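You operate a simulated robot arm through the tools that you are given. There is no shell and no other tool. Be economical: measure what you need, move in short steps, check, and stop when the job is done.

Carry out the task below with a simulated two-armed robot. There is one attempt and no reset: what you move stays moved.

## Task
Open the low door, take the small blue roll from the low shelf of the grey bench and put it on the shelf behind the low door and shut the door again. Shut the air box drawer. Open the third cabinet drawer from the top, fetch the cleaner can and set it in the inside the third cabinet drawer from the top and shut the drawer again. Pick up the spray bottle with one hand, pass it to the other hand and put it on the drawer end of the long workbench. Put the red horseshoe pad on the top of the wide table. Put the purple pad on the middle of the long workbench. Any order will do. Set down upright: cleaner can, spray bottle.

The check looks at the end state, three seconds after you hand in, the way a careful person would. Anything else that was tipped, shoved, dropped, spilled or broken makes it a failure.

## Robot
Two 7-joint arms with fingered hands on one trunk, on a base that drives. Base frame: it is fixed to the floor where the robot stands at the start and does not move with it; the origin is under the middle of the robot, x ahead of it, y to its left, z up; the surface under the hand at the start is at about z = 930. Readings come in mm, degrees, newtons and seconds.
The left shoulder is at the start at [200, 135, 770], the right one opposite. With the tool pointing down near the work surface each hand reaches from about 100 to 960 mm from the robot's upright axis, wherever it stands, measured 20 degrees to its own side. Places, roughly: air box drawer [700, -1800, 1000]; cleaner can [-750, -750, 1000]; drawer end of the long workbench (24x28 cm) [-1040, -840, 920]; inside the third cabinet drawer [-700, -800, 400]; low door [1300, 0, 200]; middle of the long workbench [-500, -800, 900]; purple pad (17x11x6 cm) [-3400, -2100, 900]; red horseshoe pad (17x11x6 cm) [-3200, -2000, 900]; shelf behind the low door (22x66 cm) [1320, -80, 80]; small blue roll (9x9x5 cm) [600, -1700, 200]; spray bottle [-2750, 1250, 1000]; third cabinet drawer [-700, -800, 400]; wide table [-3000, -2600, 800]. Payload 4 kg a hand.
The tool frame of a hand sits at the grasp point between the pads (the TCP): z along the fingers, y along the line on which they close. The tips reach 25 mm beyond it. Largest opening 88 mm; the body of the gripper starts 29 mm behind the TCP. The gripper is a hand of 4 fingers: y runs from the thumb to the fingers, the wrist lies at [-13, -106, -174] in the tool frame, and closing takes about 1.5 s.
Orientation is told as [roll, pitch, yaw] about the base's x, y, z axes, in that order, counted from this pose: with the fingers straight down and the wrist toward the robot, the tool's x, y and z point along [0, 1, 0], [1, 0, 0] and [0, 0, -1] of the base frame.

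## Interface
- The arms move only by the tool drive_tool. It takes "left_moves", "right_moves" or both (then of equal length, played together; a hand with none holds still); each is one flat list of numbers, 7 for each row, row after row: the shift along the base's x, y, z in mm, then the turn, a rotation vector about the base's x, y, z in degrees, then the gripper command, from -1 (fully open) to 1 (shut), values between in proportion. In form: [dx, dy, dz, ax, ay, az, claw, dx, dy, dz, ax, ay, az, claw, ...]. A call has 1 to 20 rows; each row shifts and turns the commanded pose from where the row before left it. Rows are played at 5 a second. More than 50 mm and 8.6 degrees between two rows, or a gripper value outside its range, and nothing of the call is played. A pose out of reach is approached as far as the arm can. The call stops where the force on the tool passes 40 N (or 10 N more than at its start, if that is more) or the arm is blocked; 0.2 s more then pass. The fingers move at their own pace (about 153 mm/s each) and stop on an object; they squeeze with about 26 N. The grip force told is the motor's: it shows also when the fingers shut on nothing. Time passes only in rows, and 0.2 s behind the last, so rows that do not move let the fingers close. It gives the time, the measured TCP pose, the force on the tool (base axes), the opening and the grip force at its end, in the units of the frame above (readings bear some noise), with the torque about the TCP (base axes, N m) and any sound that the robot's microphone picked up.
- Cameras (640 x 400 px; columns grow to the right, rows downward): "scene" is now at [110.9, -66.7, 1375.2]; the picture's right is [-0.81, -0.59, 0.00], its down [-0.41, 0.55, -0.73] and it looks along [0.43, -0.59, -0.68] (base axes); focal length 214 px, centre (320, 200). "left" rides on the left gripper at [-64, -83, -98] in its tool frame; the picture's right is [-0.62, -0.37, 0.69], its down [0.71, -0.63, 0.30] and it looks along [0.32, 0.68, 0.65] (tool axes); focal length 265 px, centre (320, 200). "right" rides on the right gripper at [64, -83, -98] in its tool frame; the picture's right is [-0.62, 0.37, -0.69], its down [-0.71, -0.63, 0.30] and it looks along [-0.32, 0.68, 0.65] (tool axes); focal length 265 px, centre (320, 200). There is no depth. A picture from a camera that has moved, and an enlarged one, comes with that camera's place and axes in the base frame and with its lens.
- get_image(camera): a new picture of that camera. No time passes.
- move_column(by): slides the trunk up (or, below 0, down) by that many mm; the arms and the scene camera ride with it, the base frame stays. It gives what a move gives, with no picture.
- base_move(legs): drives the robot by 1 to 6 legs, each [ahead, left, turn to the left] in mm, mm and degrees, along the robot's own axes; the way and the turn of a leg run together, so that a leg with both is an arc; at most 1500 mm and 180 degrees a leg. The arms and the cameras ride along, it lands a little off, and it stops where it bumps. It gives what a move gives.
- preshape(shape, hand): the hand has 4 fingers and takes this shape, open, in about a second: jaw (thumb against the fingers, like two jaws); tri (thumb and two fingers); tip (a fingertip pinch); poke (one finger out to press); point (the index stretched); flat (the hand flat); cup (the hand cupped); fist (a fist). The gripper value then closes the fingers along that shape, each until it touches; the sizes above hold for jaw. It gives what a move gives, with no picture.
- head_to(pan, tilt): turns the head with the scene camera to pan (to the left, within 97 degrees either way) and tilt (down, from -29 to 69), counted from straight ahead of the robot. It gives what a move gives.
- inspect(camera, box): a new picture of the part [left, top, right, bottom] of that camera's present view, enlarged. No time passes.
- close_job(): hands the job in; it is judged then, once.

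Work in short steps. Places have to be worked out from the pictures, the camera data and where the tool is seen: move nearer, look again, correct. Check each grasp and each placing, and mend what went wrong. You have 483 turns and 226 pictures in all, those below and enlarged ones among them. Open the grippers and draw the arms clear of the work before you hand the job in, unless the task says otherwise.

The tools are called after ">>>" by a JSON object that holds its "api" and its "payload". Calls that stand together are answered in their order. drive_tool: Moves the arms, as the interface text tells. Its arguments: {"type":"object","properties":{"left_moves":{"type":"array"},"right_moves":{"type":"array"}},"required":[]} The other tools are called the same way: move_column (by) slides the trunk up or down; preshape (shape, hand) gives the hand a shape; base_move (legs) drives the base; head_to (pan, tilt) turns the head that bears the scene camera; get_image (camera) takes a picture; inspect (camera, box) takes an enlarged picture of a part of a camera's view; close_job () hands the job in.

At the start:

```text
time: 0.0
left_ee_pos: [614.9, -20.8, 1233.3]
left_orientation: [0.0, -0.1, -0.1]
left_force: [-0.1, 0.3, -0.8]
left_moment: [-0.02, 0.01, 0.03]
left_grip_width: 87.7
left_grip_force: 0.0
left_shape: jaw
right_ee_pos: [385.9, -448.1, 1138.5]
right_orientation: [-0.1, 0.0, 0.0]
right_force: [0.5, -0.3, 0.1]
right_moment: [0.0, 0.01, 0.0]
right_grip_width: 87.8
right_grip_force: 0.0
right_shape: jaw
trunk travel left (down, up): [-375.0, 395.0]
robot x, y, heading: [0.2, -3.3, -0.1]
head pan, tilt: [-53.7, 43.2]
```

scene: 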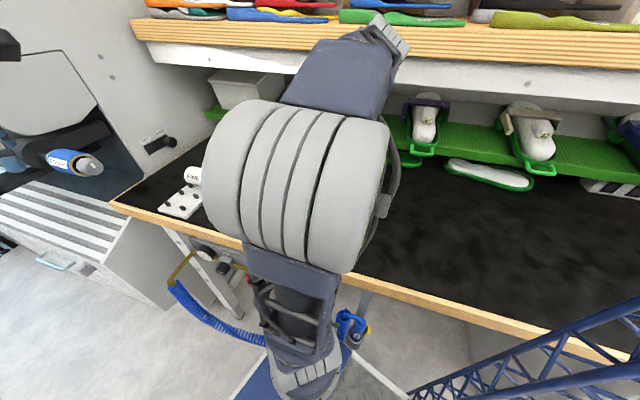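
right: 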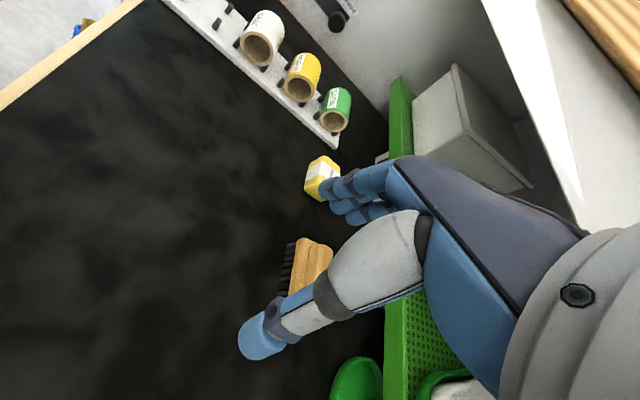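
left: 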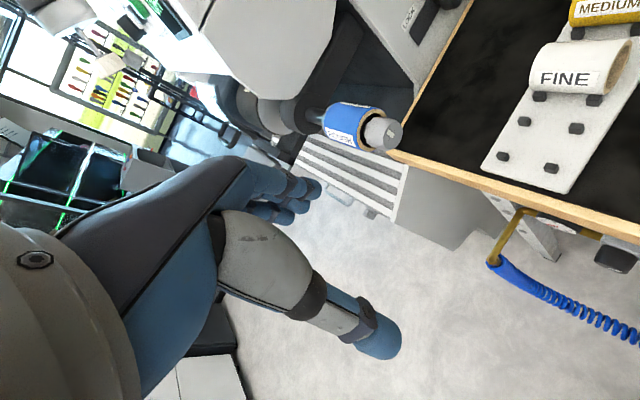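

I start by surveying the room with the head camera: ahead, left, and right.

>>> {"api": "head_to", "payload": {"pan": 0, "tilt": 30}}

>>> {"api": "get_image", "payload": {"camera": "scene"}}

>>> {"api": "head_to", "payload": {"pan": 95, "tilt": 20}}

>>> {"api": "get_image", "payload": {"camera": "scene"}}

>>> {"api": "head_to", "payload": {"pan": -95, "tilt": 30}}

>>> {"api": "get_image", "payload": {"camera": "scene"}}

```text
time: 1.2
left_ee_pos: [614.5, -20.2, 1233.7]
left_orientation: [0.0, 0.0, -0.1]
left_force: [-0.6, 0.1, 0.3]
left_moment: [-0.01, 0.02, 0.01]
left_grip_width: 87.7
left_grip_force: 0.0
left_shape: jaw
right_ee_pos: [386.1, -448.0, 1138.6]
right_orientation: [-0.1, 0.1, 0.0]
right_force: [0.3, 0.4, 0.4]
right_moment: [0.01, 0.0, 0.0]
right_grip_width: 87.7
right_grip_force: 0.0
right_shape: jaw
trunk travel left (down, up): [-375.0, 395.0]
robot x, y, heading: [-1.3, -0.2, 0.0]
head pan, tilt: [0.0, 30.0]
```

```text
222 pictures are left
camera scene: at [152.3, -0.1, 1395.2], right [0.0, -1.0, 0.0], down [-0.5, 0.0, -0.87], along [0.87, 0.0, -0.5], focal length 214 px, centre (320, 200)
```

scene: 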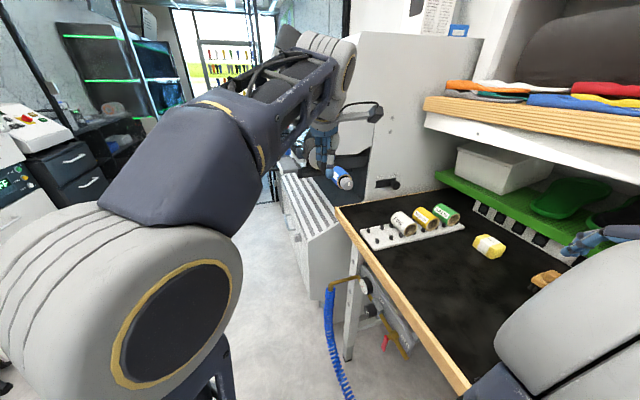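

```text
time: 2.9
left_ee_pos: [615.0, -21.2, 1234.5]
left_orientation: [0.1, 0.0, -0.1]
left_force: [-0.2, -0.5, 0.7]
left_moment: [-0.03, -0.02, 0.02]
left_grip_width: 87.4
left_grip_force: 0.1
left_shape: jaw
right_ee_pos: [386.0, -449.5, 1138.1]
right_orientation: [0.0, 0.0, 0.0]
right_force: [-0.5, -0.5, 1.3]
right_moment: [-0.01, 0.01, 0.03]
right_grip_width: 87.5
right_grip_force: 0.2
right_shape: jaw
trunk travel left (down, up): [-375.0, 395.0]
robot x, y, heading: [3.3, -1.5, 0.2]
head pan, tilt: [95.0, 20.0]
```

```text
221 pictures are left
camera scene: at [53.8, 92.7, 1411.2], right [1.0, 0.09, 0.0], down [0.03, -0.34, -0.94], along [-0.08, 0.94, -0.34], focal length 214 px, centre (320, 200)
```

scene: 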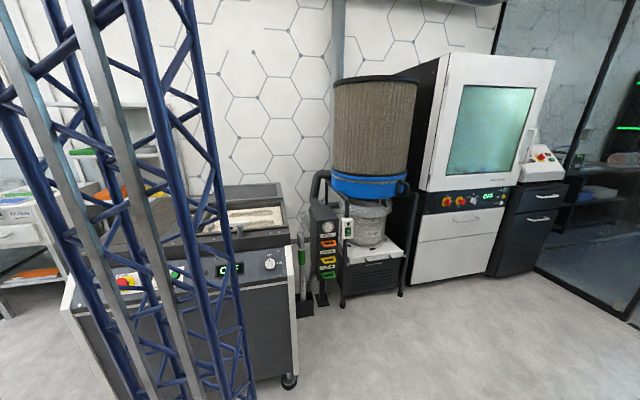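

```text
time: 5.7
left_ee_pos: [615.4, -20.5, 1232.6]
left_orientation: [-0.1, 0.0, -0.1]
left_force: [0.3, 0.0, 0.0]
left_moment: [-0.04, 0.01, -0.03]
left_grip_width: 87.6
left_grip_force: 0.1
left_shape: jaw
right_ee_pos: [387.1, -448.2, 1140.0]
right_orientation: [-0.1, 0.0, -0.1]
right_force: [-0.2, 0.1, -1.3]
right_moment: [-0.02, -0.03, 0.0]
right_grip_width: 87.8
right_grip_force: 0.0
right_shape: jaw
trunk travel left (down, up): [-375.0, 395.0]
robot x, y, heading: [0.6, 1.2, -0.3]
head pan, tilt: [-95.0, 30.0]
```

```text
220 pictures are left
camera scene: at [54.0, -90.1, 1395.2], right [-1.0, 0.09, 0.0], down [0.04, 0.5, -0.87], along [-0.08, -0.86, -0.5], focal length 214 px, centre (320, 200)
```

scene: 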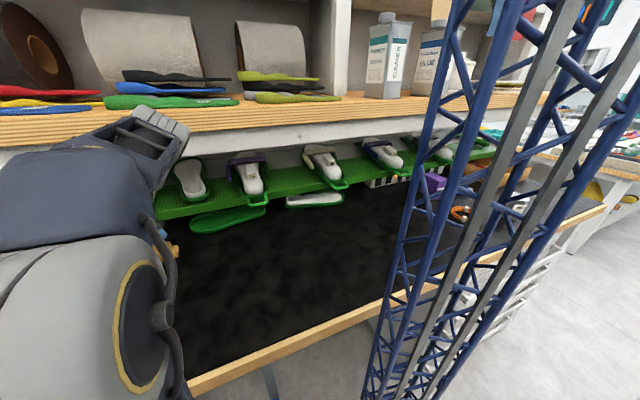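

I see that the bench runs about 17° off the base axes. I pull both hands inward to a compact driving pose.

>>> {"api": "drive_tool", "payload": {"left_moves": [-35, 35, 0, 0, 0, 0, -1, -35, 35, 0, 0, 0, 0, -1, -35, 35, 0, 0, 0, 0, -1, -35, 35, 0, 0, 0, 0, -1, -35, 35, 0, 0, 0, 0, -1, -35, 35, 0, 0, 0, 0, -1], "right_moves": [0, 35, 20, 0, 0, 0, -1, 0, 35, 20, 0, 0, 0, -1, 0, 35, 20, 0, 0, 0, -1, 0, 35, 20, 0, 0, 0, -1, 0, 35, 10, 0, 0, 0, -1, 0, 35, 10, 0, 0, 0, -1]}}

>>> {"api": "head_to", "payload": {"pan": -10, "tilt": 30}}

>>> {"api": "get_image", "payload": {"camera": "scene"}}

```text
time: 7.1
left_ee_pos: [405.8, 189.0, 1233.6]
left_orientation: [0.0, 0.0, -0.3]
left_force: [-0.1, 0.3, -0.5]
left_moment: [-0.02, -0.03, -0.01]
left_grip_width: 87.5
left_grip_force: 0.0
left_shape: jaw
right_ee_pos: [400.2, -249.3, 1223.6]
right_orientation: [2.8, 2.4, 1.0]
right_force: [0.6, -0.2, 0.0]
right_moment: [0.0, 0.0, 0.05]
right_grip_width: 88.0
right_grip_force: 0.0
right_shape: jaw
trunk travel left (down, up): [-375.0, 395.0]
robot x, y, heading: [-1.8, 2.8, 0.1]
head pan, tilt: [-95.0, 30.0]
```

```text
time: 8.7
left_ee_pos: [403.3, 189.5, 1235.4]
left_orientation: [0.0, -0.1, 0.0]
left_force: [-0.9, 0.1, 0.2]
left_moment: [0.02, 0.01, -0.02]
left_grip_width: 87.7
left_grip_force: 0.1
left_shape: jaw
right_ee_pos: [399.8, -252.5, 1224.4]
right_orientation: [2.9, 2.3, 0.5]
right_force: [0.7, -0.2, -0.3]
right_moment: [-0.02, -0.04, 0.02]
right_grip_width: 87.7
right_grip_force: 0.0
right_shape: jaw
trunk travel left (down, up): [-375.0, 395.0]
robot x, y, heading: [0.5, -0.2, -0.0]
head pan, tilt: [-10.0, 30.0]
```

```text
219 pictures are left
camera scene: at [150.9, -15.8, 1395.2], right [-0.17, -0.98, 0.0], down [-0.49, 0.09, -0.87], along [0.85, -0.15, -0.5], focal length 214 px, centre (320, 200)
```

scene: 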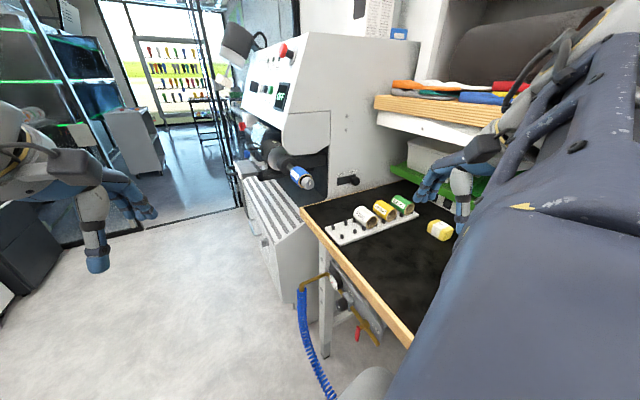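

The low door seems to be on the side of the slotted machine cabinet, facing the open floor. I drive around to face it.

>>> {"api": "base_move", "payload": {"legs": [[300, 500, 0], [650, 250, -72]]}}

>>> {"api": "head_to", "payload": {"pan": 0, "tilt": 45}}

>>> {"api": "get_image", "payload": {"camera": "scene"}}

```text
time: 14.8
left_ee_pos: [1221.4, 135.1, 1237.0]
left_orientation: [0.1, 0.2, -61.5]
left_force: [-8.7, 20.8, -3.2]
left_moment: [0.1, 0.11, 0.34]
left_grip_width: 78.2
left_grip_force: 0.1
left_shape: jaw
right_ee_pos: [824.8, -75.7, 1222.7]
right_orientation: [3.0, 2.3, -62.0]
right_force: [-1.1, -0.2, -0.2]
right_moment: [-0.01, 0.03, -0.03]
right_grip_width: 87.5
right_grip_force: 0.0
right_shape: jaw
trunk travel left (down, up): [-375.0, 395.0]
robot x, y, heading: [868.3, 396.0, -61.8]
head pan, tilt: [-10.0, 30.0]
stopped in leg 2: the force on the tool passed its limit at 55 N (the readings are from after the stop); the commanded pose is now the measured one
```

```text
time: 15.6
left_ee_pos: [1221.7, 134.3, 1236.2]
left_orientation: [0.1, 0.0, -61.8]
left_force: [-8.4, 25.2, 0.6]
left_moment: [0.05, 0.01, 0.52]
left_grip_width: 77.0
left_grip_force: 0.0
left_shape: jaw
right_ee_pos: [823.5, -74.8, 1224.1]
right_orientation: [3.0, 2.4, -62.1]
right_force: [0.7, 0.3, 0.5]
right_moment: [0.05, 0.0, -0.02]
right_grip_width: 87.7
right_grip_force: 0.0
right_shape: jaw
trunk travel left (down, up): [-375.0, 395.0]
robot x, y, heading: [864.0, 394.8, -62.3]
head pan, tilt: [0.0, 45.0]
```

```text
218 pictures are left
camera scene: at [931.0, 272.2, 1372.8], right [-0.88, -0.47, 0.0], down [-0.33, 0.62, -0.71], along [0.33, -0.63, -0.71], focal length 214 px, centre (320, 200)
```

scene: 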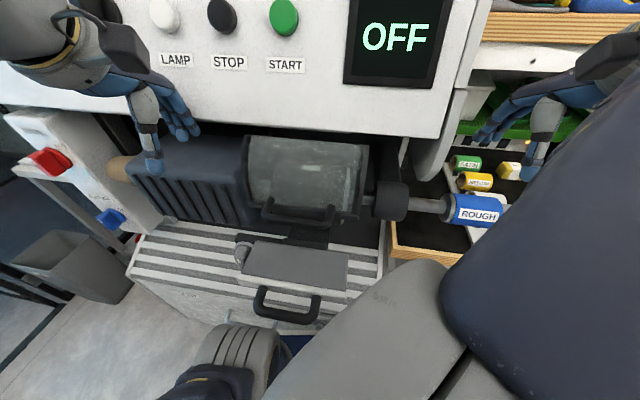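

The arc leg curled toward the machine and the left hand touched its panel. I back straight off at once.

>>> {"api": "base_move", "payload": {"legs": [[-450, 0, 0]]}}

>>> {"api": "get_image", "payload": {"camera": "scene"}}

```text
time: 18.3
left_ee_pos: [1011.4, 530.1, 1235.6]
left_orientation: [0.1, 0.0, -61.8]
left_force: [0.3, 0.4, -0.3]
left_moment: [0.03, 0.03, -0.01]
left_grip_width: 87.7
left_grip_force: 0.1
left_shape: jaw
right_ee_pos: [614.5, 321.1, 1224.3]
right_orientation: [3.0, 2.3, -62.0]
right_force: [-0.8, 0.3, -0.1]
right_moment: [0.01, 0.05, -0.03]
right_grip_width: 87.6
right_grip_force: 0.1
right_shape: jaw
trunk travel left (down, up): [-375.0, 395.0]
robot x, y, heading: [659.2, 792.4, -62.2]
head pan, tilt: [0.0, 45.0]
```

```text
217 pictures are left
camera scene: at [721.4, 668.3, 1372.6], right [-0.88, -0.47, 0.0], down [-0.33, 0.63, -0.71], along [0.33, -0.63, -0.71], focal length 214 px, centre (320, 200)
```

scene: 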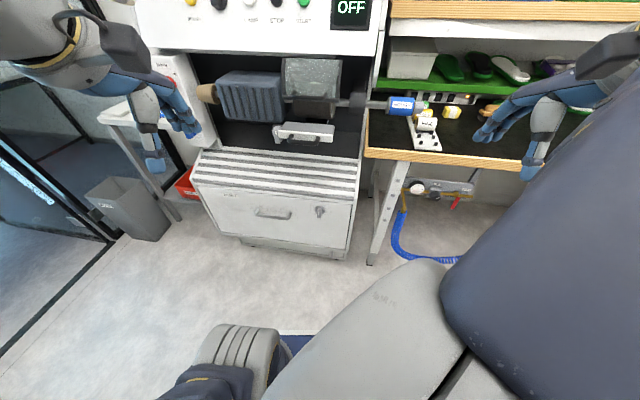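

The low door is the cabinet front with the bar handle near (1370, 45, 420). I enlarge that part to judge its hinge side.

>>> {"api": "inspect", "payload": {"camera": "scene", "box": [170, 130, 390, 270]}}

```text
2.86 times, centred on (280, 200) of scene
camera zoom: at [721.4, 668.3, 1372.6], right [-0.88, -0.47, 0.0], down [-0.33, 0.63, -0.71], along [0.33, -0.63, -0.71], focal length 613 px, centre (434, 200)
```

zoom: 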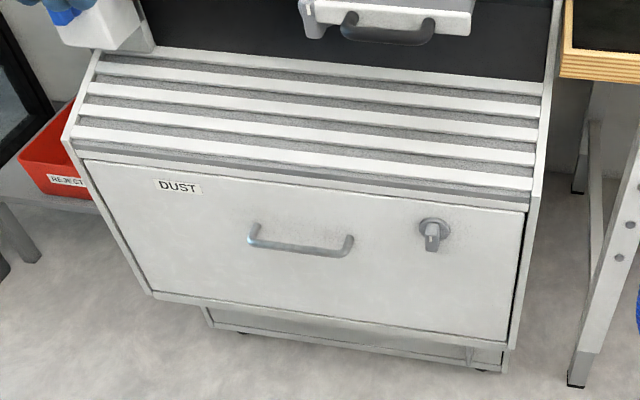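

It is a front panel "DUST" with a bar handle and a knob latch at right. I square the robot up to it.

>>> {"api": "base_move", "payload": {"legs": [[0, 0, -10.8], [100, 353, 0]]}}

>>> {"api": "get_image", "payload": {"camera": "scene"}}

```text
time: 21.4
left_ee_pos: [1326.1, 474.9, 1235.4]
left_orientation: [0.1, 0.0, -72.6]
left_force: [0.0, -0.3, 0.2]
left_moment: [-0.06, -0.01, -0.02]
left_grip_width: 87.5
left_grip_force: 0.0
left_shape: jaw
right_ee_pos: [896.5, 344.5, 1223.6]
right_orientation: [2.9, 2.4, -72.8]
right_force: [-0.1, -0.6, -0.6]
right_moment: [0.01, 0.01, 0.01]
right_grip_width: 87.8
right_grip_force: 0.1
right_shape: jaw
trunk travel left (down, up): [-375.0, 395.0]
robot x, y, heading: [1026.9, 800.7, -73.0]
head pan, tilt: [0.0, 45.0]
```

```text
215 pictures are left
camera scene: at [1066.5, 666.6, 1372.6], right [-0.96, -0.29, 0.0], down [-0.21, 0.68, -0.71], along [0.21, -0.68, -0.71], focal length 214 px, centre (320, 200)
```

scene: 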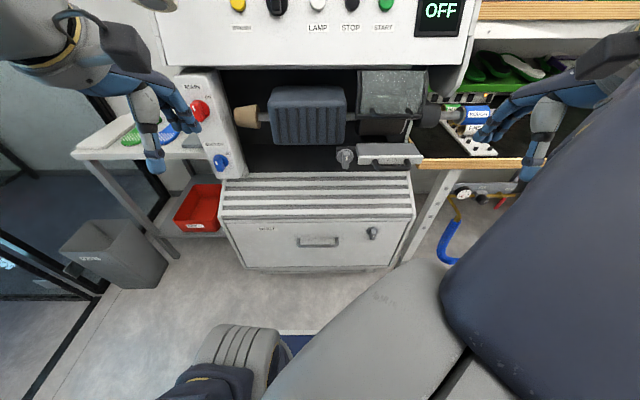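

My two estimates of the cabinet disagree, so I take an enlarged view from here for better pixel readings.

>>> {"api": "inspect", "payload": {"camera": "scene", "box": [210, 165, 430, 305]}}

```text
2.86 times, centred on (320, 235) of scene
camera zoom: at [1066.5, 666.6, 1372.6], right [-0.96, -0.29, 0.0], down [-0.21, 0.68, -0.71], along [0.21, -0.68, -0.71], focal length 613 px, centre (320, 100)
```

zoom: 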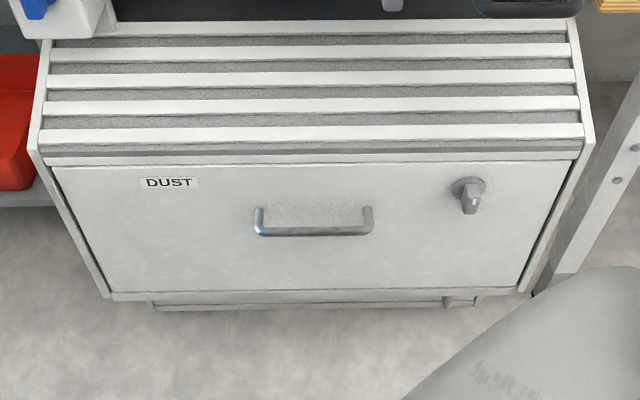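

Proper pixel readings show this DUST flap's bottom is at z≈390 and about 160 mm in front of something lower, so the real low door is beneath it, recessed. I lower the trunk, back off and look.

>>> {"api": "move_column", "payload": {"by": -370}}

>>> {"api": "base_move", "payload": {"legs": [[-350, 0, 0]]}}

>>> {"api": "head_to", "payload": {"pan": 0, "tilt": 30}}

>>> {"api": "get_image", "payload": {"camera": "scene"}}

```text
time: 25.0
left_ee_pos: [1324.8, 475.8, 866.6]
left_orientation: [0.0, 0.1, -72.5]
left_force: [-0.6, 0.1, -0.5]
left_moment: [-0.03, 0.0, 0.01]
left_grip_width: 87.3
left_grip_force: 0.0
left_shape: jaw
right_ee_pos: [896.7, 345.3, 852.9]
right_orientation: [2.9, 2.5, -72.8]
right_force: [-0.7, 0.0, 0.5]
right_moment: [-0.01, 0.01, -0.01]
right_grip_width: 87.7
right_grip_force: 0.1
right_shape: jaw
trunk travel left (down, up): [-5.0, 765.0]
robot x, y, heading: [1022.9, 799.6, -72.6]
head pan, tilt: [0.0, 45.0]
```

```text
time: 27.2
left_ee_pos: [1223.0, 810.1, 866.5]
left_orientation: [0.0, -0.1, -72.7]
left_force: [0.0, -0.1, 1.2]
left_moment: [0.01, 0.0, 0.03]
left_grip_width: 87.6
left_grip_force: 0.1
left_shape: jaw
right_ee_pos: [794.7, 680.3, 853.2]
right_orientation: [3.0, 2.4, -73.0]
right_force: [-0.4, 0.1, 0.1]
right_moment: [0.01, 0.01, -0.02]
right_grip_width: 87.8
right_grip_force: 0.1
right_shape: jaw
trunk travel left (down, up): [-5.0, 765.0]
robot x, y, heading: [917.7, 1137.7, -73.3]
head pan, tilt: [0.0, 45.0]
```

```text
time: 28.0
left_ee_pos: [1223.6, 809.4, 865.6]
left_orientation: [0.1, 0.0, -72.7]
left_force: [-0.2, 0.6, -0.1]
left_moment: [0.02, 0.02, 0.0]
left_grip_width: 87.6
left_grip_force: 0.0
left_shape: jaw
right_ee_pos: [793.6, 681.6, 854.6]
right_orientation: [3.0, 2.4, -73.0]
right_force: [0.6, 0.6, 0.3]
right_moment: [0.0, -0.02, 0.01]
right_grip_width: 87.8
right_grip_force: 0.1
right_shape: jaw
trunk travel left (down, up): [-5.0, 765.0]
robot x, y, heading: [918.3, 1137.7, -73.0]
head pan, tilt: [0.0, 30.0]
```

```text
213 pictures are left
camera scene: at [966.5, 992.4, 1025.1], right [-0.96, -0.29, 0.0], down [-0.15, 0.48, -0.87], along [0.25, -0.83, -0.5], focal length 214 px, centre (320, 200)
```

scene: 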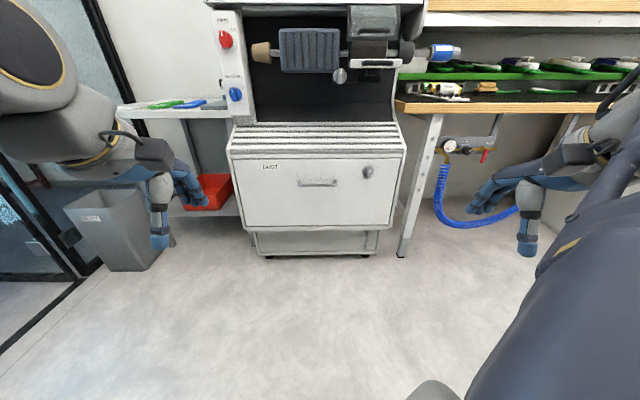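

>>> {"api": "inspect", "payload": {"camera": "scene", "box": [215, 150, 425, 280]}}

```text
3.05 times, centred on (320, 215) of scene
camera zoom: at [966.5, 992.4, 1025.1], right [-0.96, -0.29, 0.0], down [-0.15, 0.48, -0.87], along [0.25, -0.83, -0.5], focal length 654 px, centre (320, 154)
```

zoom: 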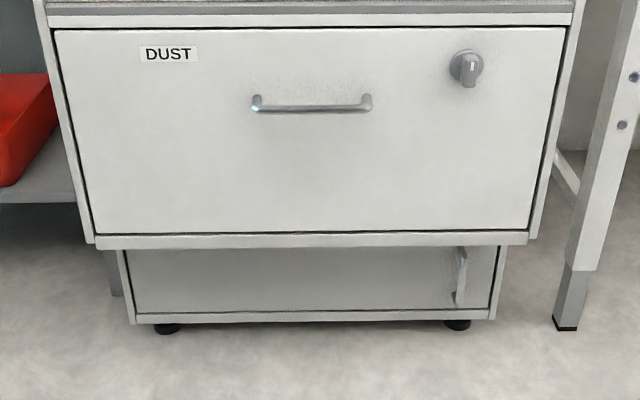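

The low door is the recessed panel with a vertical bar at its right end (hinge left), around (993, -50, 165), under the dust box. I turn the right hand to point forward with fingers closing sideways, in free space.

>>> {"api": "drive_tool", "payload": {"right_moves": [5.3, -17.4, -32, -7.82, -2.39, 0, -1, 5.3, -17.4, -32, -7.82, -2.39, 0, -1, 5.3, -17.4, -32, -7.82, -2.39, 0, -1, 5.3, -17.4, -32, -7.82, -2.39, 0, -1, 5.3, -17.4, -32, -7.82, -2.39, 0, -1, 5.3, -17.4, -32, -7.82, -2.39, 0, -1, 5.3, -17.4, -32, -7.82, -2.39, 0, -1, 5.3, -17.4, -32, -7.82, -2.39, 0, -1, 5.3, -17.4, -32, -7.82, -2.39, 0, -1, 5.3, -17.4, -32, -7.82, -2.39, 0, -1, 5.3, -17.4, -32, -7.82, -2.39, 0, -1]}}

>>> {"api": "drive_tool", "payload": {"right_moves": [0, 0, 0, 2.39, -7.82, 0, -1, 0, 0, 0, 2.39, -7.82, 0, -1, 0, 0, 0, 2.39, -7.82, 0, -1, 0, 0, 0, 2.39, -7.82, 0, -1, 0, 0, 0, 2.39, -7.82, 0, -1, 0, 0, 0, 2.39, -7.82, 0, -1, 0, 0, 0, 2.39, -7.82, 0, -1, 0, 0, 0, 2.39, -7.82, 0, -1, 0, 0, 0, 2.39, -7.82, 0, -1, 0, 0, 0, 2.39, -7.82, 0, -1, 0, 0, 0, 2.39, -7.82, 0, -1]}}

>>> {"api": "get_image", "payload": {"camera": "right"}}

```text
time: 30.4
left_ee_pos: [1222.4, 810.3, 865.9]
left_orientation: [0.1, 0.0, -72.7]
left_force: [0.1, -0.3, -0.4]
left_moment: [0.01, 0.01, 0.0]
left_grip_width: 87.6
left_grip_force: 0.1
left_shape: jaw
right_ee_pos: [820.9, 438.4, 538.3]
right_orientation: [1.2, -87.8, -71.4]
right_force: [-0.2, 0.4, -0.1]
right_moment: [0.02, 0.04, -0.05]
right_grip_width: 87.7
right_grip_force: 0.0
right_shape: jaw
right hand out of reach, approached as far as the arm can: row 6, 7, 8
trunk travel left (down, up): [-5.0, 765.0]
robot x, y, heading: [920.3, 1135.3, -72.7]
head pan, tilt: [0.0, 30.0]
```

```text
time: 32.8
left_ee_pos: [1221.6, 810.0, 867.2]
left_orientation: [0.1, 0.0, -72.7]
left_force: [1.1, -0.2, -0.5]
left_moment: [0.0, -0.01, 0.02]
left_grip_width: 87.5
left_grip_force: 0.1
left_shape: jaw
right_ee_pos: [820.5, 439.2, 536.9]
right_orientation: [93.0, -0.1, -160.6]
right_force: [-1.2, -1.2, -0.2]
right_moment: [-0.01, 0.01, 0.01]
right_grip_width: 87.7
right_grip_force: 0.0
right_shape: jaw
trunk travel left (down, up): [-5.0, 765.0]
robot x, y, heading: [924.8, 1135.7, -73.1]
head pan, tilt: [0.0, 30.0]
```

```text
211 pictures are left
camera right: at [864.4, 562.5, 596.6], right [-0.57, 0.5, -0.66], down [0.71, -0.11, -0.7], along [-0.42, -0.86, -0.29], focal length 265 px, centre (320, 200)
```

right: 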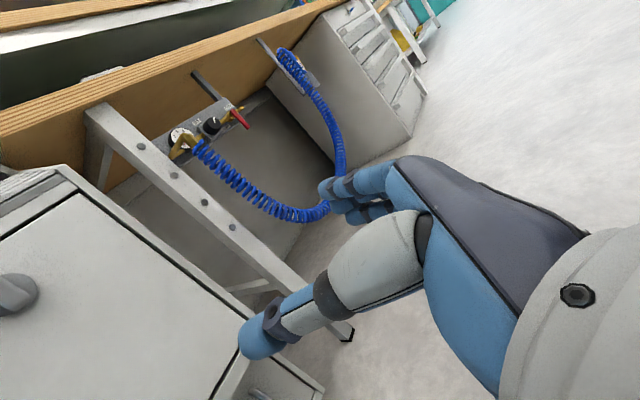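

The hand is oriented right and laterally aligned with the handle. I lower it to handle height and level it.

>>> {"api": "drive_tool", "payload": {"right_moves": [0, 0, -37, 0.29, 0.09, -0.14, -1, 0, 0, -37, 0.29, 0.09, -0.14, -1, 0, 0, -37, 0.29, 0.09, -0.14, -1, 0, 0, -37, 0.29, 0.09, -0.14, -1, 0, 0, -37, 0.29, 0.09, -0.14, -1, 0, 0, -37, 0.29, 0.09, -0.14, -1, 0, 0, -37, 0.29, 0.09, -0.14, -1, 0, 0, -37, 0.29, 0.09, -0.14, -1, 0, 0, -37, 0.29, 0.09, -0.14, -1, 0, 0, -37, 0.29, 0.09, -0.14, -1]}}

>>> {"api": "get_image", "payload": {"camera": "right"}}

>>> {"api": "get_image", "payload": {"camera": "scene"}}

```text
time: 35.0
left_ee_pos: [1221.5, 810.1, 867.4]
left_orientation: [0.1, 0.1, -72.7]
left_force: [-0.5, -0.5, 0.0]
left_moment: [-0.01, 0.0, -0.01]
left_grip_width: 87.7
left_grip_force: 0.1
left_shape: jaw
right_ee_pos: [818.5, 441.2, 166.7]
right_orientation: [90.0, 0.0, -162.0]
right_force: [0.0, 0.5, 0.2]
right_moment: [0.01, 0.02, 0.0]
right_grip_width: 87.9
right_grip_force: 0.1
right_shape: jaw
trunk travel left (down, up): [-5.0, 765.0]
robot x, y, heading: [922.6, 1137.8, -72.9]
head pan, tilt: [0.0, 30.0]
```

```text
210 pictures are left
camera right: at [867.9, 559.6, 231.0], right [-0.56, 0.55, -0.62], down [0.69, -0.09, -0.71], along [-0.45, -0.83, -0.32], focal length 265 px, centre (320, 200)
```

right: 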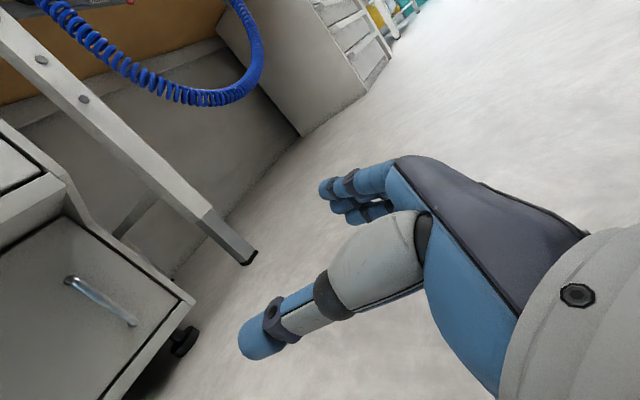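

```text
209 pictures are left
camera scene: at [966.4, 992.4, 1025.2], right [-0.96, -0.29, 0.0], down [-0.15, 0.48, -0.87], along [0.25, -0.83, -0.5], focal length 214 px, centre (320, 200)
```

scene: 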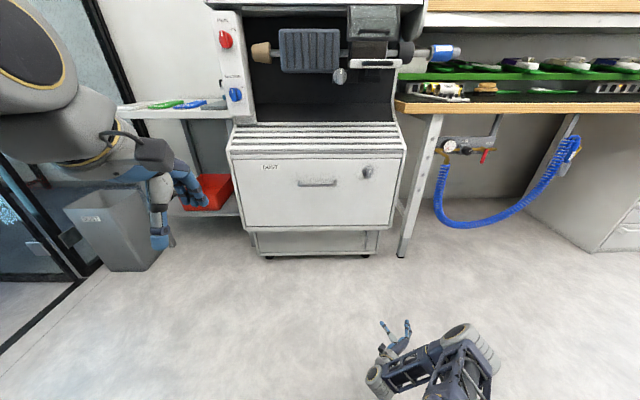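

Triangulating hand and scene views puts the bar centre at about (991, -1, 203). I drive the base ahead 390 mm, then correct with the arm.

>>> {"api": "base_move", "payload": {"legs": [[380, 0, 0]]}}

>>> {"api": "drive_tool", "payload": {"right_moves": [8, 2.5, 12, 0, 0, 0, -1, 8, 2.5, 12, 0, 0, 0, -1, 8, 2.5, 12, 0, 0, 0, -1]}}

>>> {"api": "get_image", "payload": {"camera": "right"}}

```text
time: 37.4
left_ee_pos: [1333.1, 447.6, 866.6]
left_orientation: [0.1, 0.0, -72.7]
left_force: [-0.6, 0.6, -0.7]
left_moment: [-0.02, 0.04, 0.01]
left_grip_width: 88.0
left_grip_force: 0.0
left_shape: jaw
right_ee_pos: [930.2, 78.9, 166.9]
right_orientation: [90.0, -0.1, -161.9]
right_force: [-0.4, 0.2, -0.1]
right_moment: [0.01, -0.02, 0.02]
right_grip_width: 87.7
right_grip_force: 0.1
right_shape: jaw
trunk travel left (down, up): [-5.0, 765.0]
robot x, y, heading: [1032.0, 772.0, -72.9]
head pan, tilt: [0.0, 30.0]
```

```text
time: 38.2
left_ee_pos: [1333.7, 449.2, 865.1]
left_orientation: [0.1, 0.0, -72.6]
left_force: [0.5, -0.8, 0.0]
left_moment: [0.0, 0.0, 0.0]
left_grip_width: 87.9
left_grip_force: 0.0
left_shape: jaw
right_ee_pos: [953.3, 86.4, 203.7]
right_orientation: [90.0, 0.0, -161.9]
right_force: [-0.1, -0.3, 0.3]
right_moment: [-0.01, -0.03, -0.01]
right_grip_width: 87.8
right_grip_force: 0.1
right_shape: jaw
trunk travel left (down, up): [-5.0, 765.0]
robot x, y, heading: [1027.7, 770.8, -72.9]
head pan, tilt: [0.0, 30.0]
```

```text
208 pictures are left
camera right: at [1002.8, 205.0, 267.5], right [-0.56, 0.54, -0.62], down [0.69, -0.09, -0.71], along [-0.45, -0.83, -0.32], focal length 265 px, centre (320, 200)
```

right: 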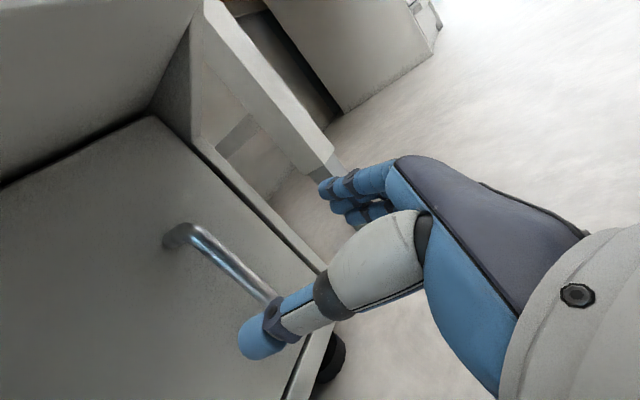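

The bar is about 90 mm ahead of the grasp point, centred between thumb and fingers. I move forward and close.

>>> {"api": "drive_tool", "payload": {"right_moves": [7.5, -20, 0, 0, 0, 0, -1, 7.5, -20, 0, 0, 0, 0, -1, 7.5, -20, 0, 0, 0, 0, -1, 7.5, -20, 0, 0, 0, 0, -1, 0, 0, 0, 0, 0, 0, 1, 0, 0, 0, 0, 0, 0, 1, 0, 0, 0, 0, 0, 0, 1, 0, 0, 0, 0, 0, 0, 1, 0, 0, 0, 0, 0, 0, 1, 0, 0, 0, 0, 0, 0, 1, 0, 0, 0, 0, 0, 0, 1, 0, 0, 0, 0, 0, 0, 1]}}

>>> {"api": "get_image", "payload": {"camera": "right"}}

```text
time: 40.8
left_ee_pos: [1333.6, 447.7, 867.3]
left_orientation: [0.1, -0.1, -72.5]
left_force: [1.0, -0.1, -0.3]
left_moment: [-0.03, 0.0, -0.01]
left_grip_width: 88.0
left_grip_force: 0.0
left_shape: jaw
right_ee_pos: [984.0, 7.3, 203.2]
right_orientation: [90.0, 0.0, -162.0]
right_force: [6.0, 0.8, 0.3]
right_moment: [-0.05, 0.02, 0.02]
right_grip_width: 1.9
right_grip_force: 26.1
right_shape: jaw
trunk travel left (down, up): [-5.0, 765.0]
robot x, y, heading: [1032.4, 774.0, -73.1]
head pan, tilt: [0.0, 30.0]
```

```text
207 pictures are left
camera right: at [1033.3, 124.6, 267.8], right [-0.56, 0.54, -0.62], down [0.69, -0.09, -0.71], along [-0.45, -0.83, -0.32], focal length 265 px, centre (320, 200)
```

right: 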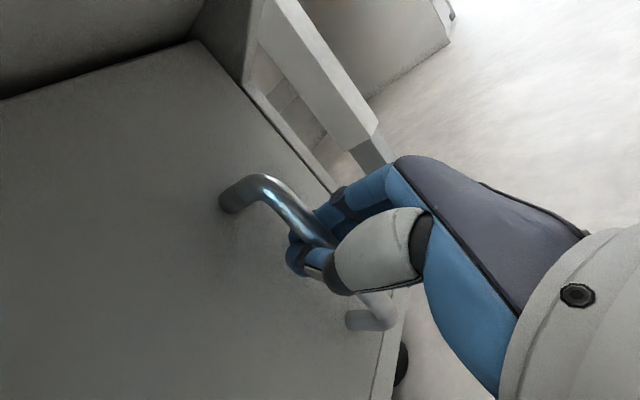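

The fingers shut to 2 mm, either hooked around the bar or short of it. I test with a small pull back.

>>> {"api": "drive_tool", "payload": {"right_moves": [-3, 10, 0, 0, 0, 0, 1, -3, 10, 0, 0, 0, 0, 1, -3, 10, 0, 0, 0, 0, 1]}}

>>> {"api": "get_image", "payload": {"camera": "right"}}

```text
time: 41.6
left_ee_pos: [1332.8, 447.8, 866.2]
left_orientation: [0.1, 0.1, -72.6]
left_force: [0.5, -0.3, 0.2]
left_moment: [0.02, 0.0, 0.01]
left_grip_width: 87.9
left_grip_force: 0.0
left_shape: jaw
right_ee_pos: [975.3, 36.4, 204.7]
right_orientation: [90.0, 0.1, -161.8]
right_force: [14.6, 3.1, 1.1]
right_moment: [-0.02, 0.02, 0.08]
right_grip_width: 2.7
right_grip_force: 26.0
right_shape: jaw
trunk travel left (down, up): [-5.0, 765.0]
robot x, y, heading: [1032.0, 773.8, -72.8]
head pan, tilt: [0.0, 30.0]
```

```text
206 pictures are left
camera right: at [1024.6, 155.3, 267.9], right [-0.57, 0.54, -0.62], down [0.69, -0.09, -0.71], along [-0.45, -0.83, -0.33], focal length 265 px, centre (320, 200)
```

right: 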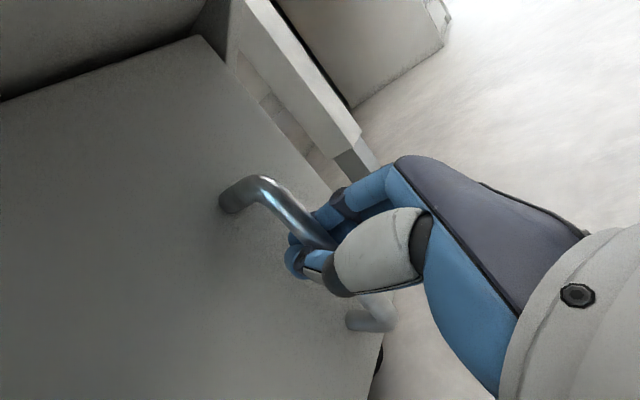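

The door is opening with my hook on the bar. Now I swing the whole robot rigidly about the hinge (around (1635,130)) in small arcs.

>>> {"api": "base_move", "payload": {"legs": [[-54, 111, -8]]}}

>>> {"api": "get_image", "payload": {"camera": "right"}}

```text
time: 42.9
left_ee_pos: [1381.3, 487.9, 865.9]
left_orientation: [0.1, 0.0, -80.6]
left_force: [-0.1, 0.6, -0.2]
left_moment: [-0.01, 0.02, 0.02]
left_grip_width: 87.6
left_grip_force: 0.0
left_shape: jaw
right_ee_pos: [969.7, 128.5, 202.8]
right_orientation: [90.0, -0.2, -170.0]
right_force: [-4.6, -0.1, -0.2]
right_moment: [-0.01, 0.03, 0.01]
right_grip_width: 2.9
right_grip_force: 25.6
right_shape: jaw
trunk travel left (down, up): [-5.0, 765.0]
robot x, y, heading: [1126.7, 852.2, -81.0]
head pan, tilt: [0.0, 30.0]
```

```text
205 pictures are left
camera right: at [1034.4, 240.0, 267.8], right [-0.48, 0.62, -0.62], down [0.67, -0.19, -0.72], along [-0.56, -0.76, -0.32], focal length 265 px, centre (320, 200)
```

right: 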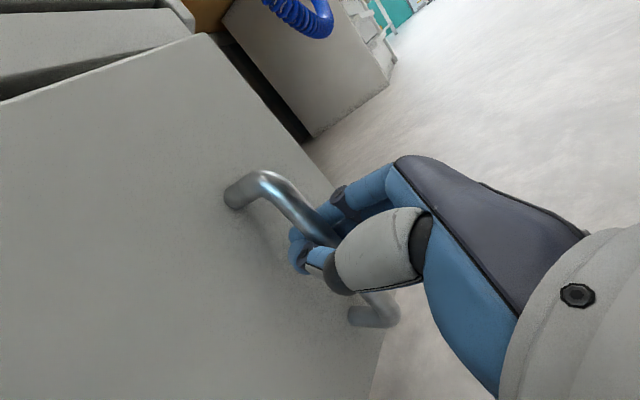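

This works cleanly. Continue the swing by three more 10° arcs.

>>> {"api": "base_move", "payload": {"legs": [[-68, 138, -10], [-68, 138, -10], [-68, 138, -10]]}}

>>> {"api": "get_image", "payload": {"camera": "scene"}}

```text
time: 46.2
left_ee_pos: [1592.5, 568.2, 865.9]
left_orientation: [0.1, 0.0, -110.5]
left_force: [0.3, 0.4, -0.2]
left_moment: [0.03, 0.02, -0.01]
left_grip_width: 87.8
left_grip_force: 0.0
left_shape: jaw
right_ee_pos: [1056.7, 464.4, 204.3]
right_orientation: [89.9, -0.1, 159.9]
right_force: [-22.1, 12.7, -2.5]
right_moment: [0.01, 0.04, -0.13]
right_grip_width: 2.7
right_grip_force: 25.6
right_shape: jaw
trunk travel left (down, up): [-5.0, 765.0]
robot x, y, heading: [1558.0, 1008.7, -111.0]
head pan, tilt: [0.0, 30.0]
```

```text
204 pictures are left
camera scene: at [1502.8, 870.2, 1025.2], right [-0.93, 0.36, 0.0], down [0.18, 0.47, -0.87], along [-0.31, -0.81, -0.5], focal length 214 px, centre (320, 200)
```

scene: 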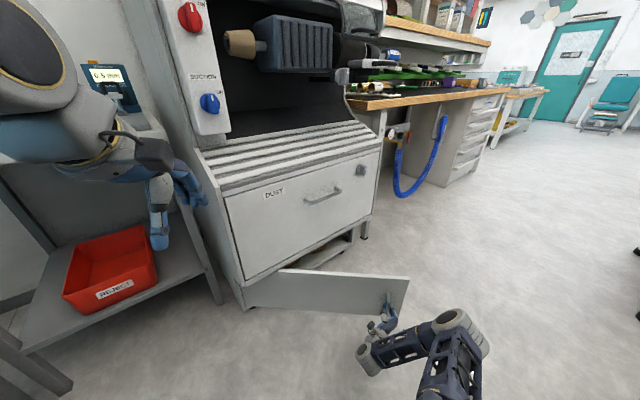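

Door is about 40° open; slight radial tension. I relieve that with the right arm and draw the left hand back for clearance from the side table.

>>> {"api": "drive_tool", "payload": {"left_moves": [13, 35, 10, 0, 0, 0, -1, 13, 35, 10, 0, 0, 0, -1, 13, 35, 10, 0, 0, 0, -1, 13, 35, 10, 0, 0, 0, -1], "right_moves": [-3, 2, 0, 0, 0, 0, 1, -3, 2, 0, 0, 0, 0, 1, -3, 2, 0, 0, 0, 0, 1, -3, 2, 0, 0, 0, 0, 1]}}

>>> {"api": "base_move", "payload": {"legs": [[-68, 136, -10], [-68, 136, -10], [-68, 136, -10]]}}

>>> {"api": "get_image", "payload": {"camera": "scene"}}

```text
time: 47.2
left_ee_pos: [1645.2, 706.7, 907.1]
left_orientation: [0.1, 0.1, -110.5]
left_force: [0.3, 0.9, -0.9]
left_moment: [0.01, 0.01, -0.01]
left_grip_width: 88.0
left_grip_force: 0.1
left_shape: jaw
right_ee_pos: [1047.9, 470.3, 204.2]
right_orientation: [89.9, 0.1, 160.3]
right_force: [25.9, -13.6, 1.0]
right_moment: [-0.05, 0.0, 0.07]
right_grip_width: 4.5
right_grip_force: 26.0
right_shape: jaw
trunk travel left (down, up): [-5.0, 765.0]
robot x, y, heading: [1554.8, 1009.9, -111.1]
head pan, tilt: [0.0, 30.0]
```

```text
time: 49.9
left_ee_pos: [1839.1, 670.5, 907.3]
left_orientation: [0.2, 0.0, -130.8]
left_force: [0.8, -0.5, 0.3]
left_moment: [-0.01, 0.02, 0.0]
left_grip_width: 88.2
left_grip_force: 0.1
left_shape: jaw
right_ee_pos: [1198.9, 650.5, 204.4]
right_orientation: [90.1, 0.4, 140.9]
right_force: [8.7, -9.2, 0.4]
right_moment: [-0.02, 0.02, 0.0]
right_grip_width: 3.5
right_grip_force: 25.9
right_shape: jaw
trunk travel left (down, up): [-5.0, 765.0]
robot x, y, heading: [1858.3, 985.5, -131.3]
head pan, tilt: [0.0, 30.0]
stopped in leg 3: the force on the tool passed its limit at 41 N (the readings are from after the stop); the commanded pose is now the measured one
```

```text
203 pictures are left
camera scene: at [1762.3, 873.5, 1025.2], right [-0.75, 0.66, 0.0], down [0.33, 0.38, -0.87], along [-0.57, -0.65, -0.5], focal length 214 px, centre (320, 200)
```

scene: 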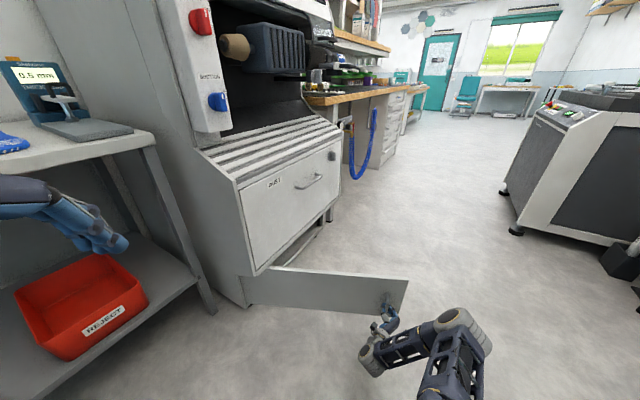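

The door is about 68° open, enough. I open the hand, and back it off the bar.

>>> {"api": "drive_tool", "payload": {"right_moves": [0, 0, 0, 0, 0, 0, -1, 0, 0, 0, 0, 0, 0, -1, 0, 0, 0, 0, 0, 0, -1, 0, 0, 0, 0, 0, 0, -1, 0, 0, 0, 0, 0, 0, -1, 0, 0, 0, 0, 0, 0, -1, 16, 19, 0, 0, 0, 0, -1, 16, 19, 0, 0, 0, 0, -1, 16, 19, 0, 0, 0, 0, -1, 16, 19, 0, 0, 0, 0, -1, 16, 19, 0, 0, 0, 0, -1]}}

>>> {"api": "get_image", "payload": {"camera": "right"}}

```text
time: 52.3
left_ee_pos: [1839.1, 670.2, 906.7]
left_orientation: [0.2, 0.0, -130.8]
left_force: [-0.2, 0.3, 0.4]
left_moment: [-0.01, -0.01, 0.02]
left_grip_width: 87.6
left_grip_force: 0.0
left_shape: jaw
right_ee_pos: [1277.7, 746.8, 205.5]
right_orientation: [90.1, 0.2, 140.7]
right_force: [1.0, -1.1, 0.6]
right_moment: [0.02, -0.01, 0.04]
right_grip_width: 87.7
right_grip_force: 0.1
right_shape: jaw
trunk travel left (down, up): [-5.0, 765.0]
robot x, y, heading: [1857.5, 985.7, -131.0]
head pan, tilt: [0.0, 30.0]
```

```text
202 pictures are left
camera right: at [1405.0, 769.7, 268.9], right [0.16, 0.77, -0.62], down [0.3, -0.64, -0.71], along [-0.94, -0.07, -0.33], focal length 265 px, centre (320, 200)
```

right: 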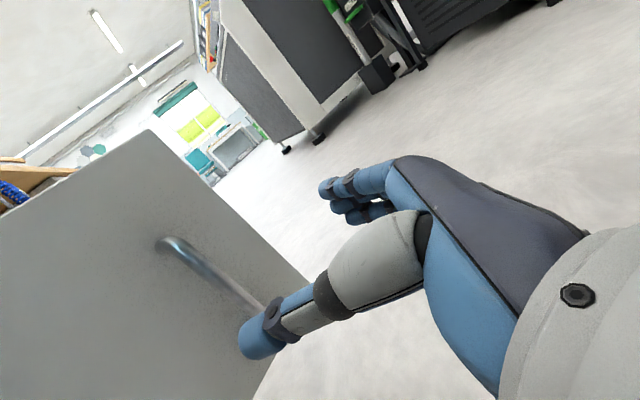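

Released. I side-step away from the door, raise the trunk, then fold the right hand back to pointing down.

>>> {"api": "base_move", "payload": {"legs": [[0, -500, 0]]}}

>>> {"api": "move_column", "payload": {"by": 370}}

>>> {"api": "drive_tool", "payload": {"right_moves": [0, 0, 30, 5.37, 6.18, 0, -1, 0, 0, 30, 5.37, 6.18, 0, -1, 0, 0, 30, 5.37, 6.18, 0, -1, 0, 0, 30, 5.37, 6.18, 0, -1, 0, 0, 30, 5.37, 6.18, 0, -1, 0, 0, 30, 5.37, 6.18, 0, -1, 0, 0, 30, 5.37, 6.18, 0, -1, 0, 0, 30, 5.37, 6.18, 0, -1, 0, 0, 30, 5.37, 6.18, 0, -1, 0, 0, 30, 5.37, 6.18, 0, -1, 0, 0, 30, 5.37, 6.18, 0, -1]}}

>>> {"api": "drive_tool", "payload": {"right_moves": [11, 13, 30, 6.18, -5.37, 0, -1, 11, 13, 30, 6.18, -5.37, 0, -1, 11, 13, 30, 6.18, -5.37, 0, -1, 11, 13, 30, 6.18, -5.37, 0, -1, 11, 13, 30, 6.18, -5.37, 0, -1, 11, 13, 30, 6.18, -5.37, 0, -1, 11, 13, 30, 6.18, -5.37, 0, -1, 11, 13, 30, 6.18, -5.37, 0, -1, 11, 13, 30, 6.18, -5.37, 0, -1, 11, 13, 30, 6.18, -5.37, 0, -1, 11, 13, 30, 6.18, -5.37, 0, -1]}}

>>> {"api": "get_image", "payload": {"camera": "scene"}}

```text
time: 55.2
left_ee_pos: [1467.2, 997.4, 906.9]
left_orientation: [0.2, -0.1, -130.7]
left_force: [0.6, 0.7, 0.5]
left_moment: [0.02, 0.02, 0.0]
left_grip_width: 87.7
left_grip_force: 0.1
left_shape: jaw
right_ee_pos: [905.6, 1074.8, 204.2]
right_orientation: [90.2, 0.1, 140.5]
right_force: [0.0, -0.4, 0.2]
right_moment: [0.01, 0.02, -0.02]
right_grip_width: 87.7
right_grip_force: 0.0
right_shape: jaw
trunk travel left (down, up): [-5.0, 765.0]
robot x, y, heading: [1488.3, 1312.9, -131.0]
head pan, tilt: [0.0, 30.0]
```

```text
time: 58.8
left_ee_pos: [1465.7, 995.3, 1277.7]
left_orientation: [0.2, 0.0, -130.7]
left_force: [0.4, 0.3, 0.3]
left_moment: [0.0, 0.01, -0.01]
left_grip_width: 87.6
left_grip_force: 0.0
left_shape: jaw
right_ee_pos: [903.8, 1073.8, 576.0]
right_orientation: [90.1, 0.2, 140.5]
right_force: [0.0, 0.6, -0.3]
right_moment: [0.0, 0.0, -0.02]
right_grip_width: 87.5
right_grip_force: 0.1
right_shape: jaw
trunk travel left (down, up): [-375.0, 395.0]
robot x, y, heading: [1488.4, 1315.1, -131.1]
head pan, tilt: [0.0, 30.0]
```

```text
time: 61.2
left_ee_pos: [1465.4, 995.7, 1276.8]
left_orientation: [0.2, -0.1, -130.8]
left_force: [0.2, -0.4, 0.6]
left_moment: [-0.03, -0.01, -0.04]
left_grip_width: 87.8
left_grip_force: 0.0
left_shape: jaw
right_ee_pos: [903.0, 1074.6, 904.9]
right_orientation: [2.7, -88.4, -133.6]
right_force: [0.1, -0.1, 0.5]
right_moment: [-0.01, -0.03, 0.01]
right_grip_width: 87.6
right_grip_force: 0.0
right_shape: jaw
trunk travel left (down, up): [-375.0, 395.0]
robot x, y, heading: [1486.0, 1314.8, -131.3]
head pan, tilt: [0.0, 30.0]
```

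```text
time: 63.6
left_ee_pos: [1466.6, 996.1, 1277.2]
left_orientation: [0.3, -0.1, -130.8]
left_force: [0.1, 0.4, 0.2]
left_moment: [-0.02, -0.01, 0.01]
left_grip_width: 87.9
left_grip_force: 0.0
left_shape: jaw
right_ee_pos: [953.5, 1217.5, 1224.7]
right_orientation: [0.1, 1.7, -131.1]
right_force: [1.1, -0.7, 0.6]
right_moment: [0.02, 0.01, 0.0]
right_grip_width: 87.9
right_grip_force: 0.0
right_shape: jaw
right hand out of reach, approached as far as the arm can: row 1, 2, 3
trunk travel left (down, up): [-375.0, 395.0]
robot x, y, heading: [1490.4, 1312.9, -131.4]
head pan, tilt: [0.0, 30.0]
```

```text
201 pictures are left
camera scene: at [1389.2, 1199.9, 1395.1], right [-0.75, 0.66, 0.0], down [0.33, 0.38, -0.87], along [-0.57, -0.65, -0.5], focal length 214 px, centre (320, 200)
```

scene: 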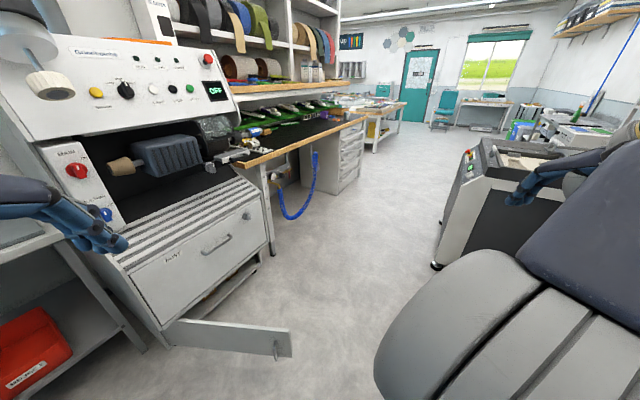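

I have a good overview; the corridor along the bench is clear. I turn to run parallel to the bench and drive to around (0, 200).

>>> {"api": "base_move", "payload": {"legs": [[0, 0, -31], [850, 0, 0], [450, 600, 0], [450, 0, 0]]}}

>>> {"api": "head_to", "payload": {"pan": 25, "tilt": 25}}

>>> {"api": "get_image", "payload": {"camera": "scene"}}

```text
time: 75.6
left_ee_pos: [-183.3, -49.9, 1276.6]
left_orientation: [0.2, 0.0, -162.0]
left_force: [-0.6, 0.0, -0.4]
left_moment: [-0.02, 0.0, 0.0]
left_grip_width: 87.6
left_grip_force: 0.0
left_shape: jaw
right_ee_pos: [-509.3, 403.9, 1225.7]
right_orientation: [0.2, 1.7, -162.3]
right_force: [0.1, 0.4, -0.5]
right_moment: [0.04, 0.01, -0.01]
right_grip_width: 87.7
right_grip_force: 0.0
right_shape: jaw
trunk travel left (down, up): [-375.0, 395.0]
robot x, y, heading: [-3.6, 207.6, -162.3]
head pan, tilt: [0.0, 30.0]
```

```text
time: 76.5
left_ee_pos: [-184.1, -49.4, 1277.8]
left_orientation: [0.1, 0.0, -162.0]
left_force: [0.5, -0.4, -0.1]
left_moment: [-0.04, 0.02, 0.02]
left_grip_width: 87.7
left_grip_force: 0.2
left_shape: jaw
right_ee_pos: [-509.2, 403.5, 1224.6]
right_orientation: [0.0, 1.6, -162.2]
right_force: [-0.8, -0.8, -0.1]
right_moment: [0.0, 0.0, 0.0]
right_grip_width: 87.7
right_grip_force: 0.0
right_shape: jaw
trunk travel left (down, up): [-375.0, 395.0]
robot x, y, heading: [-5.2, 211.6, -162.0]
head pan, tilt: [25.0, 25.0]
```

```text
200 pictures are left
camera scene: at [-127.1, 130.6, 1403.1], right [-0.68, 0.74, 0.0], down [0.31, 0.29, -0.91], along [-0.67, -0.61, -0.42], focal length 214 px, centre (320, 200)
```

scene: 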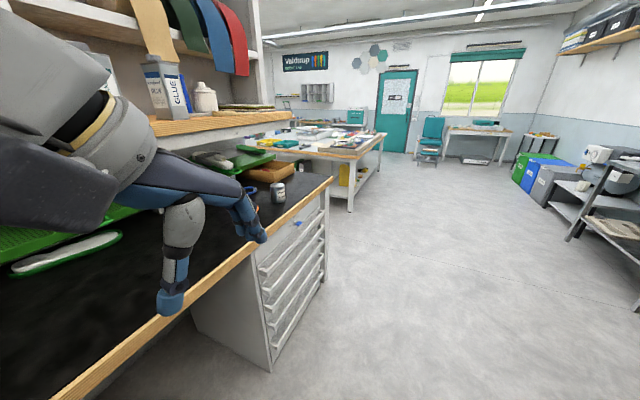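

The drawer cabinet and a small grey can near the bench end come into view. I enlarge that area.

>>> {"api": "inspect", "payload": {"camera": "scene", "box": [150, 110, 390, 290]}}

```text
2.22 times, centred on (270, 200) of scene
camera zoom: at [-127.1, 130.6, 1403.1], right [-0.68, 0.74, 0.0], down [0.31, 0.29, -0.91], along [-0.67, -0.61, -0.42], focal length 477 px, centre (431, 200)
```

zoom: 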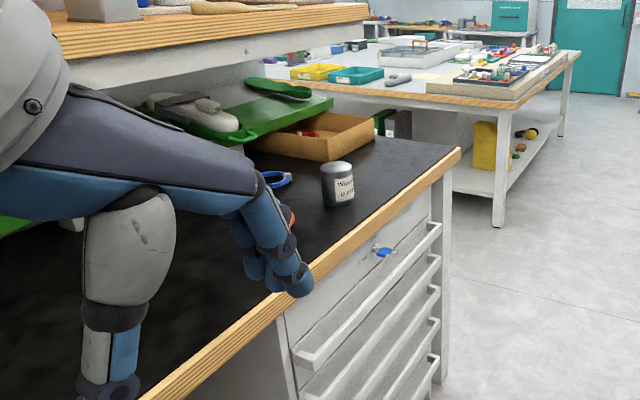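

The can and the five-drawer cabinet (handles spanning x≈-450…-1060, top one z≈750) are located. Before driving I check the right side for obstacles.

>>> {"api": "head_to", "payload": {"pan": -50, "tilt": 30}}

>>> {"api": "get_image", "payload": {"camera": "scene"}}

```text
time: 77.9
left_ee_pos: [-184.0, -48.7, 1276.9]
left_orientation: [0.2, -0.1, -161.9]
left_force: [-0.9, -0.6, 0.9]
left_moment: [-0.03, -0.02, 0.0]
left_grip_width: 87.6
left_grip_force: 0.1
left_shape: jaw
right_ee_pos: [-509.1, 404.2, 1225.3]
right_orientation: [0.1, 1.6, -162.4]
right_force: [-0.1, 0.3, -0.1]
right_moment: [-0.01, -0.01, 0.02]
right_grip_width: 87.7
right_grip_force: 0.0
right_shape: jaw
trunk travel left (down, up): [-375.0, 395.0]
robot x, y, heading: [-0.2, 213.4, -162.5]
head pan, tilt: [-50.0, 30.0]
```

```text
198 pictures are left
camera scene: at [-135.7, 241.3, 1395.2], right [0.54, 0.84, 0.0], down [0.42, -0.27, -0.87], along [-0.73, 0.46, -0.5], focal length 214 px, centre (320, 200)
```

scene: 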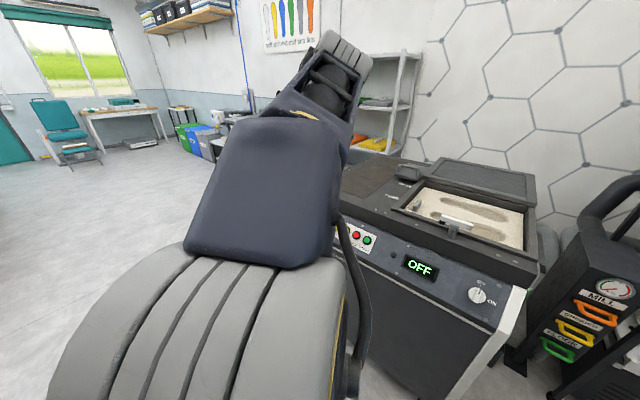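

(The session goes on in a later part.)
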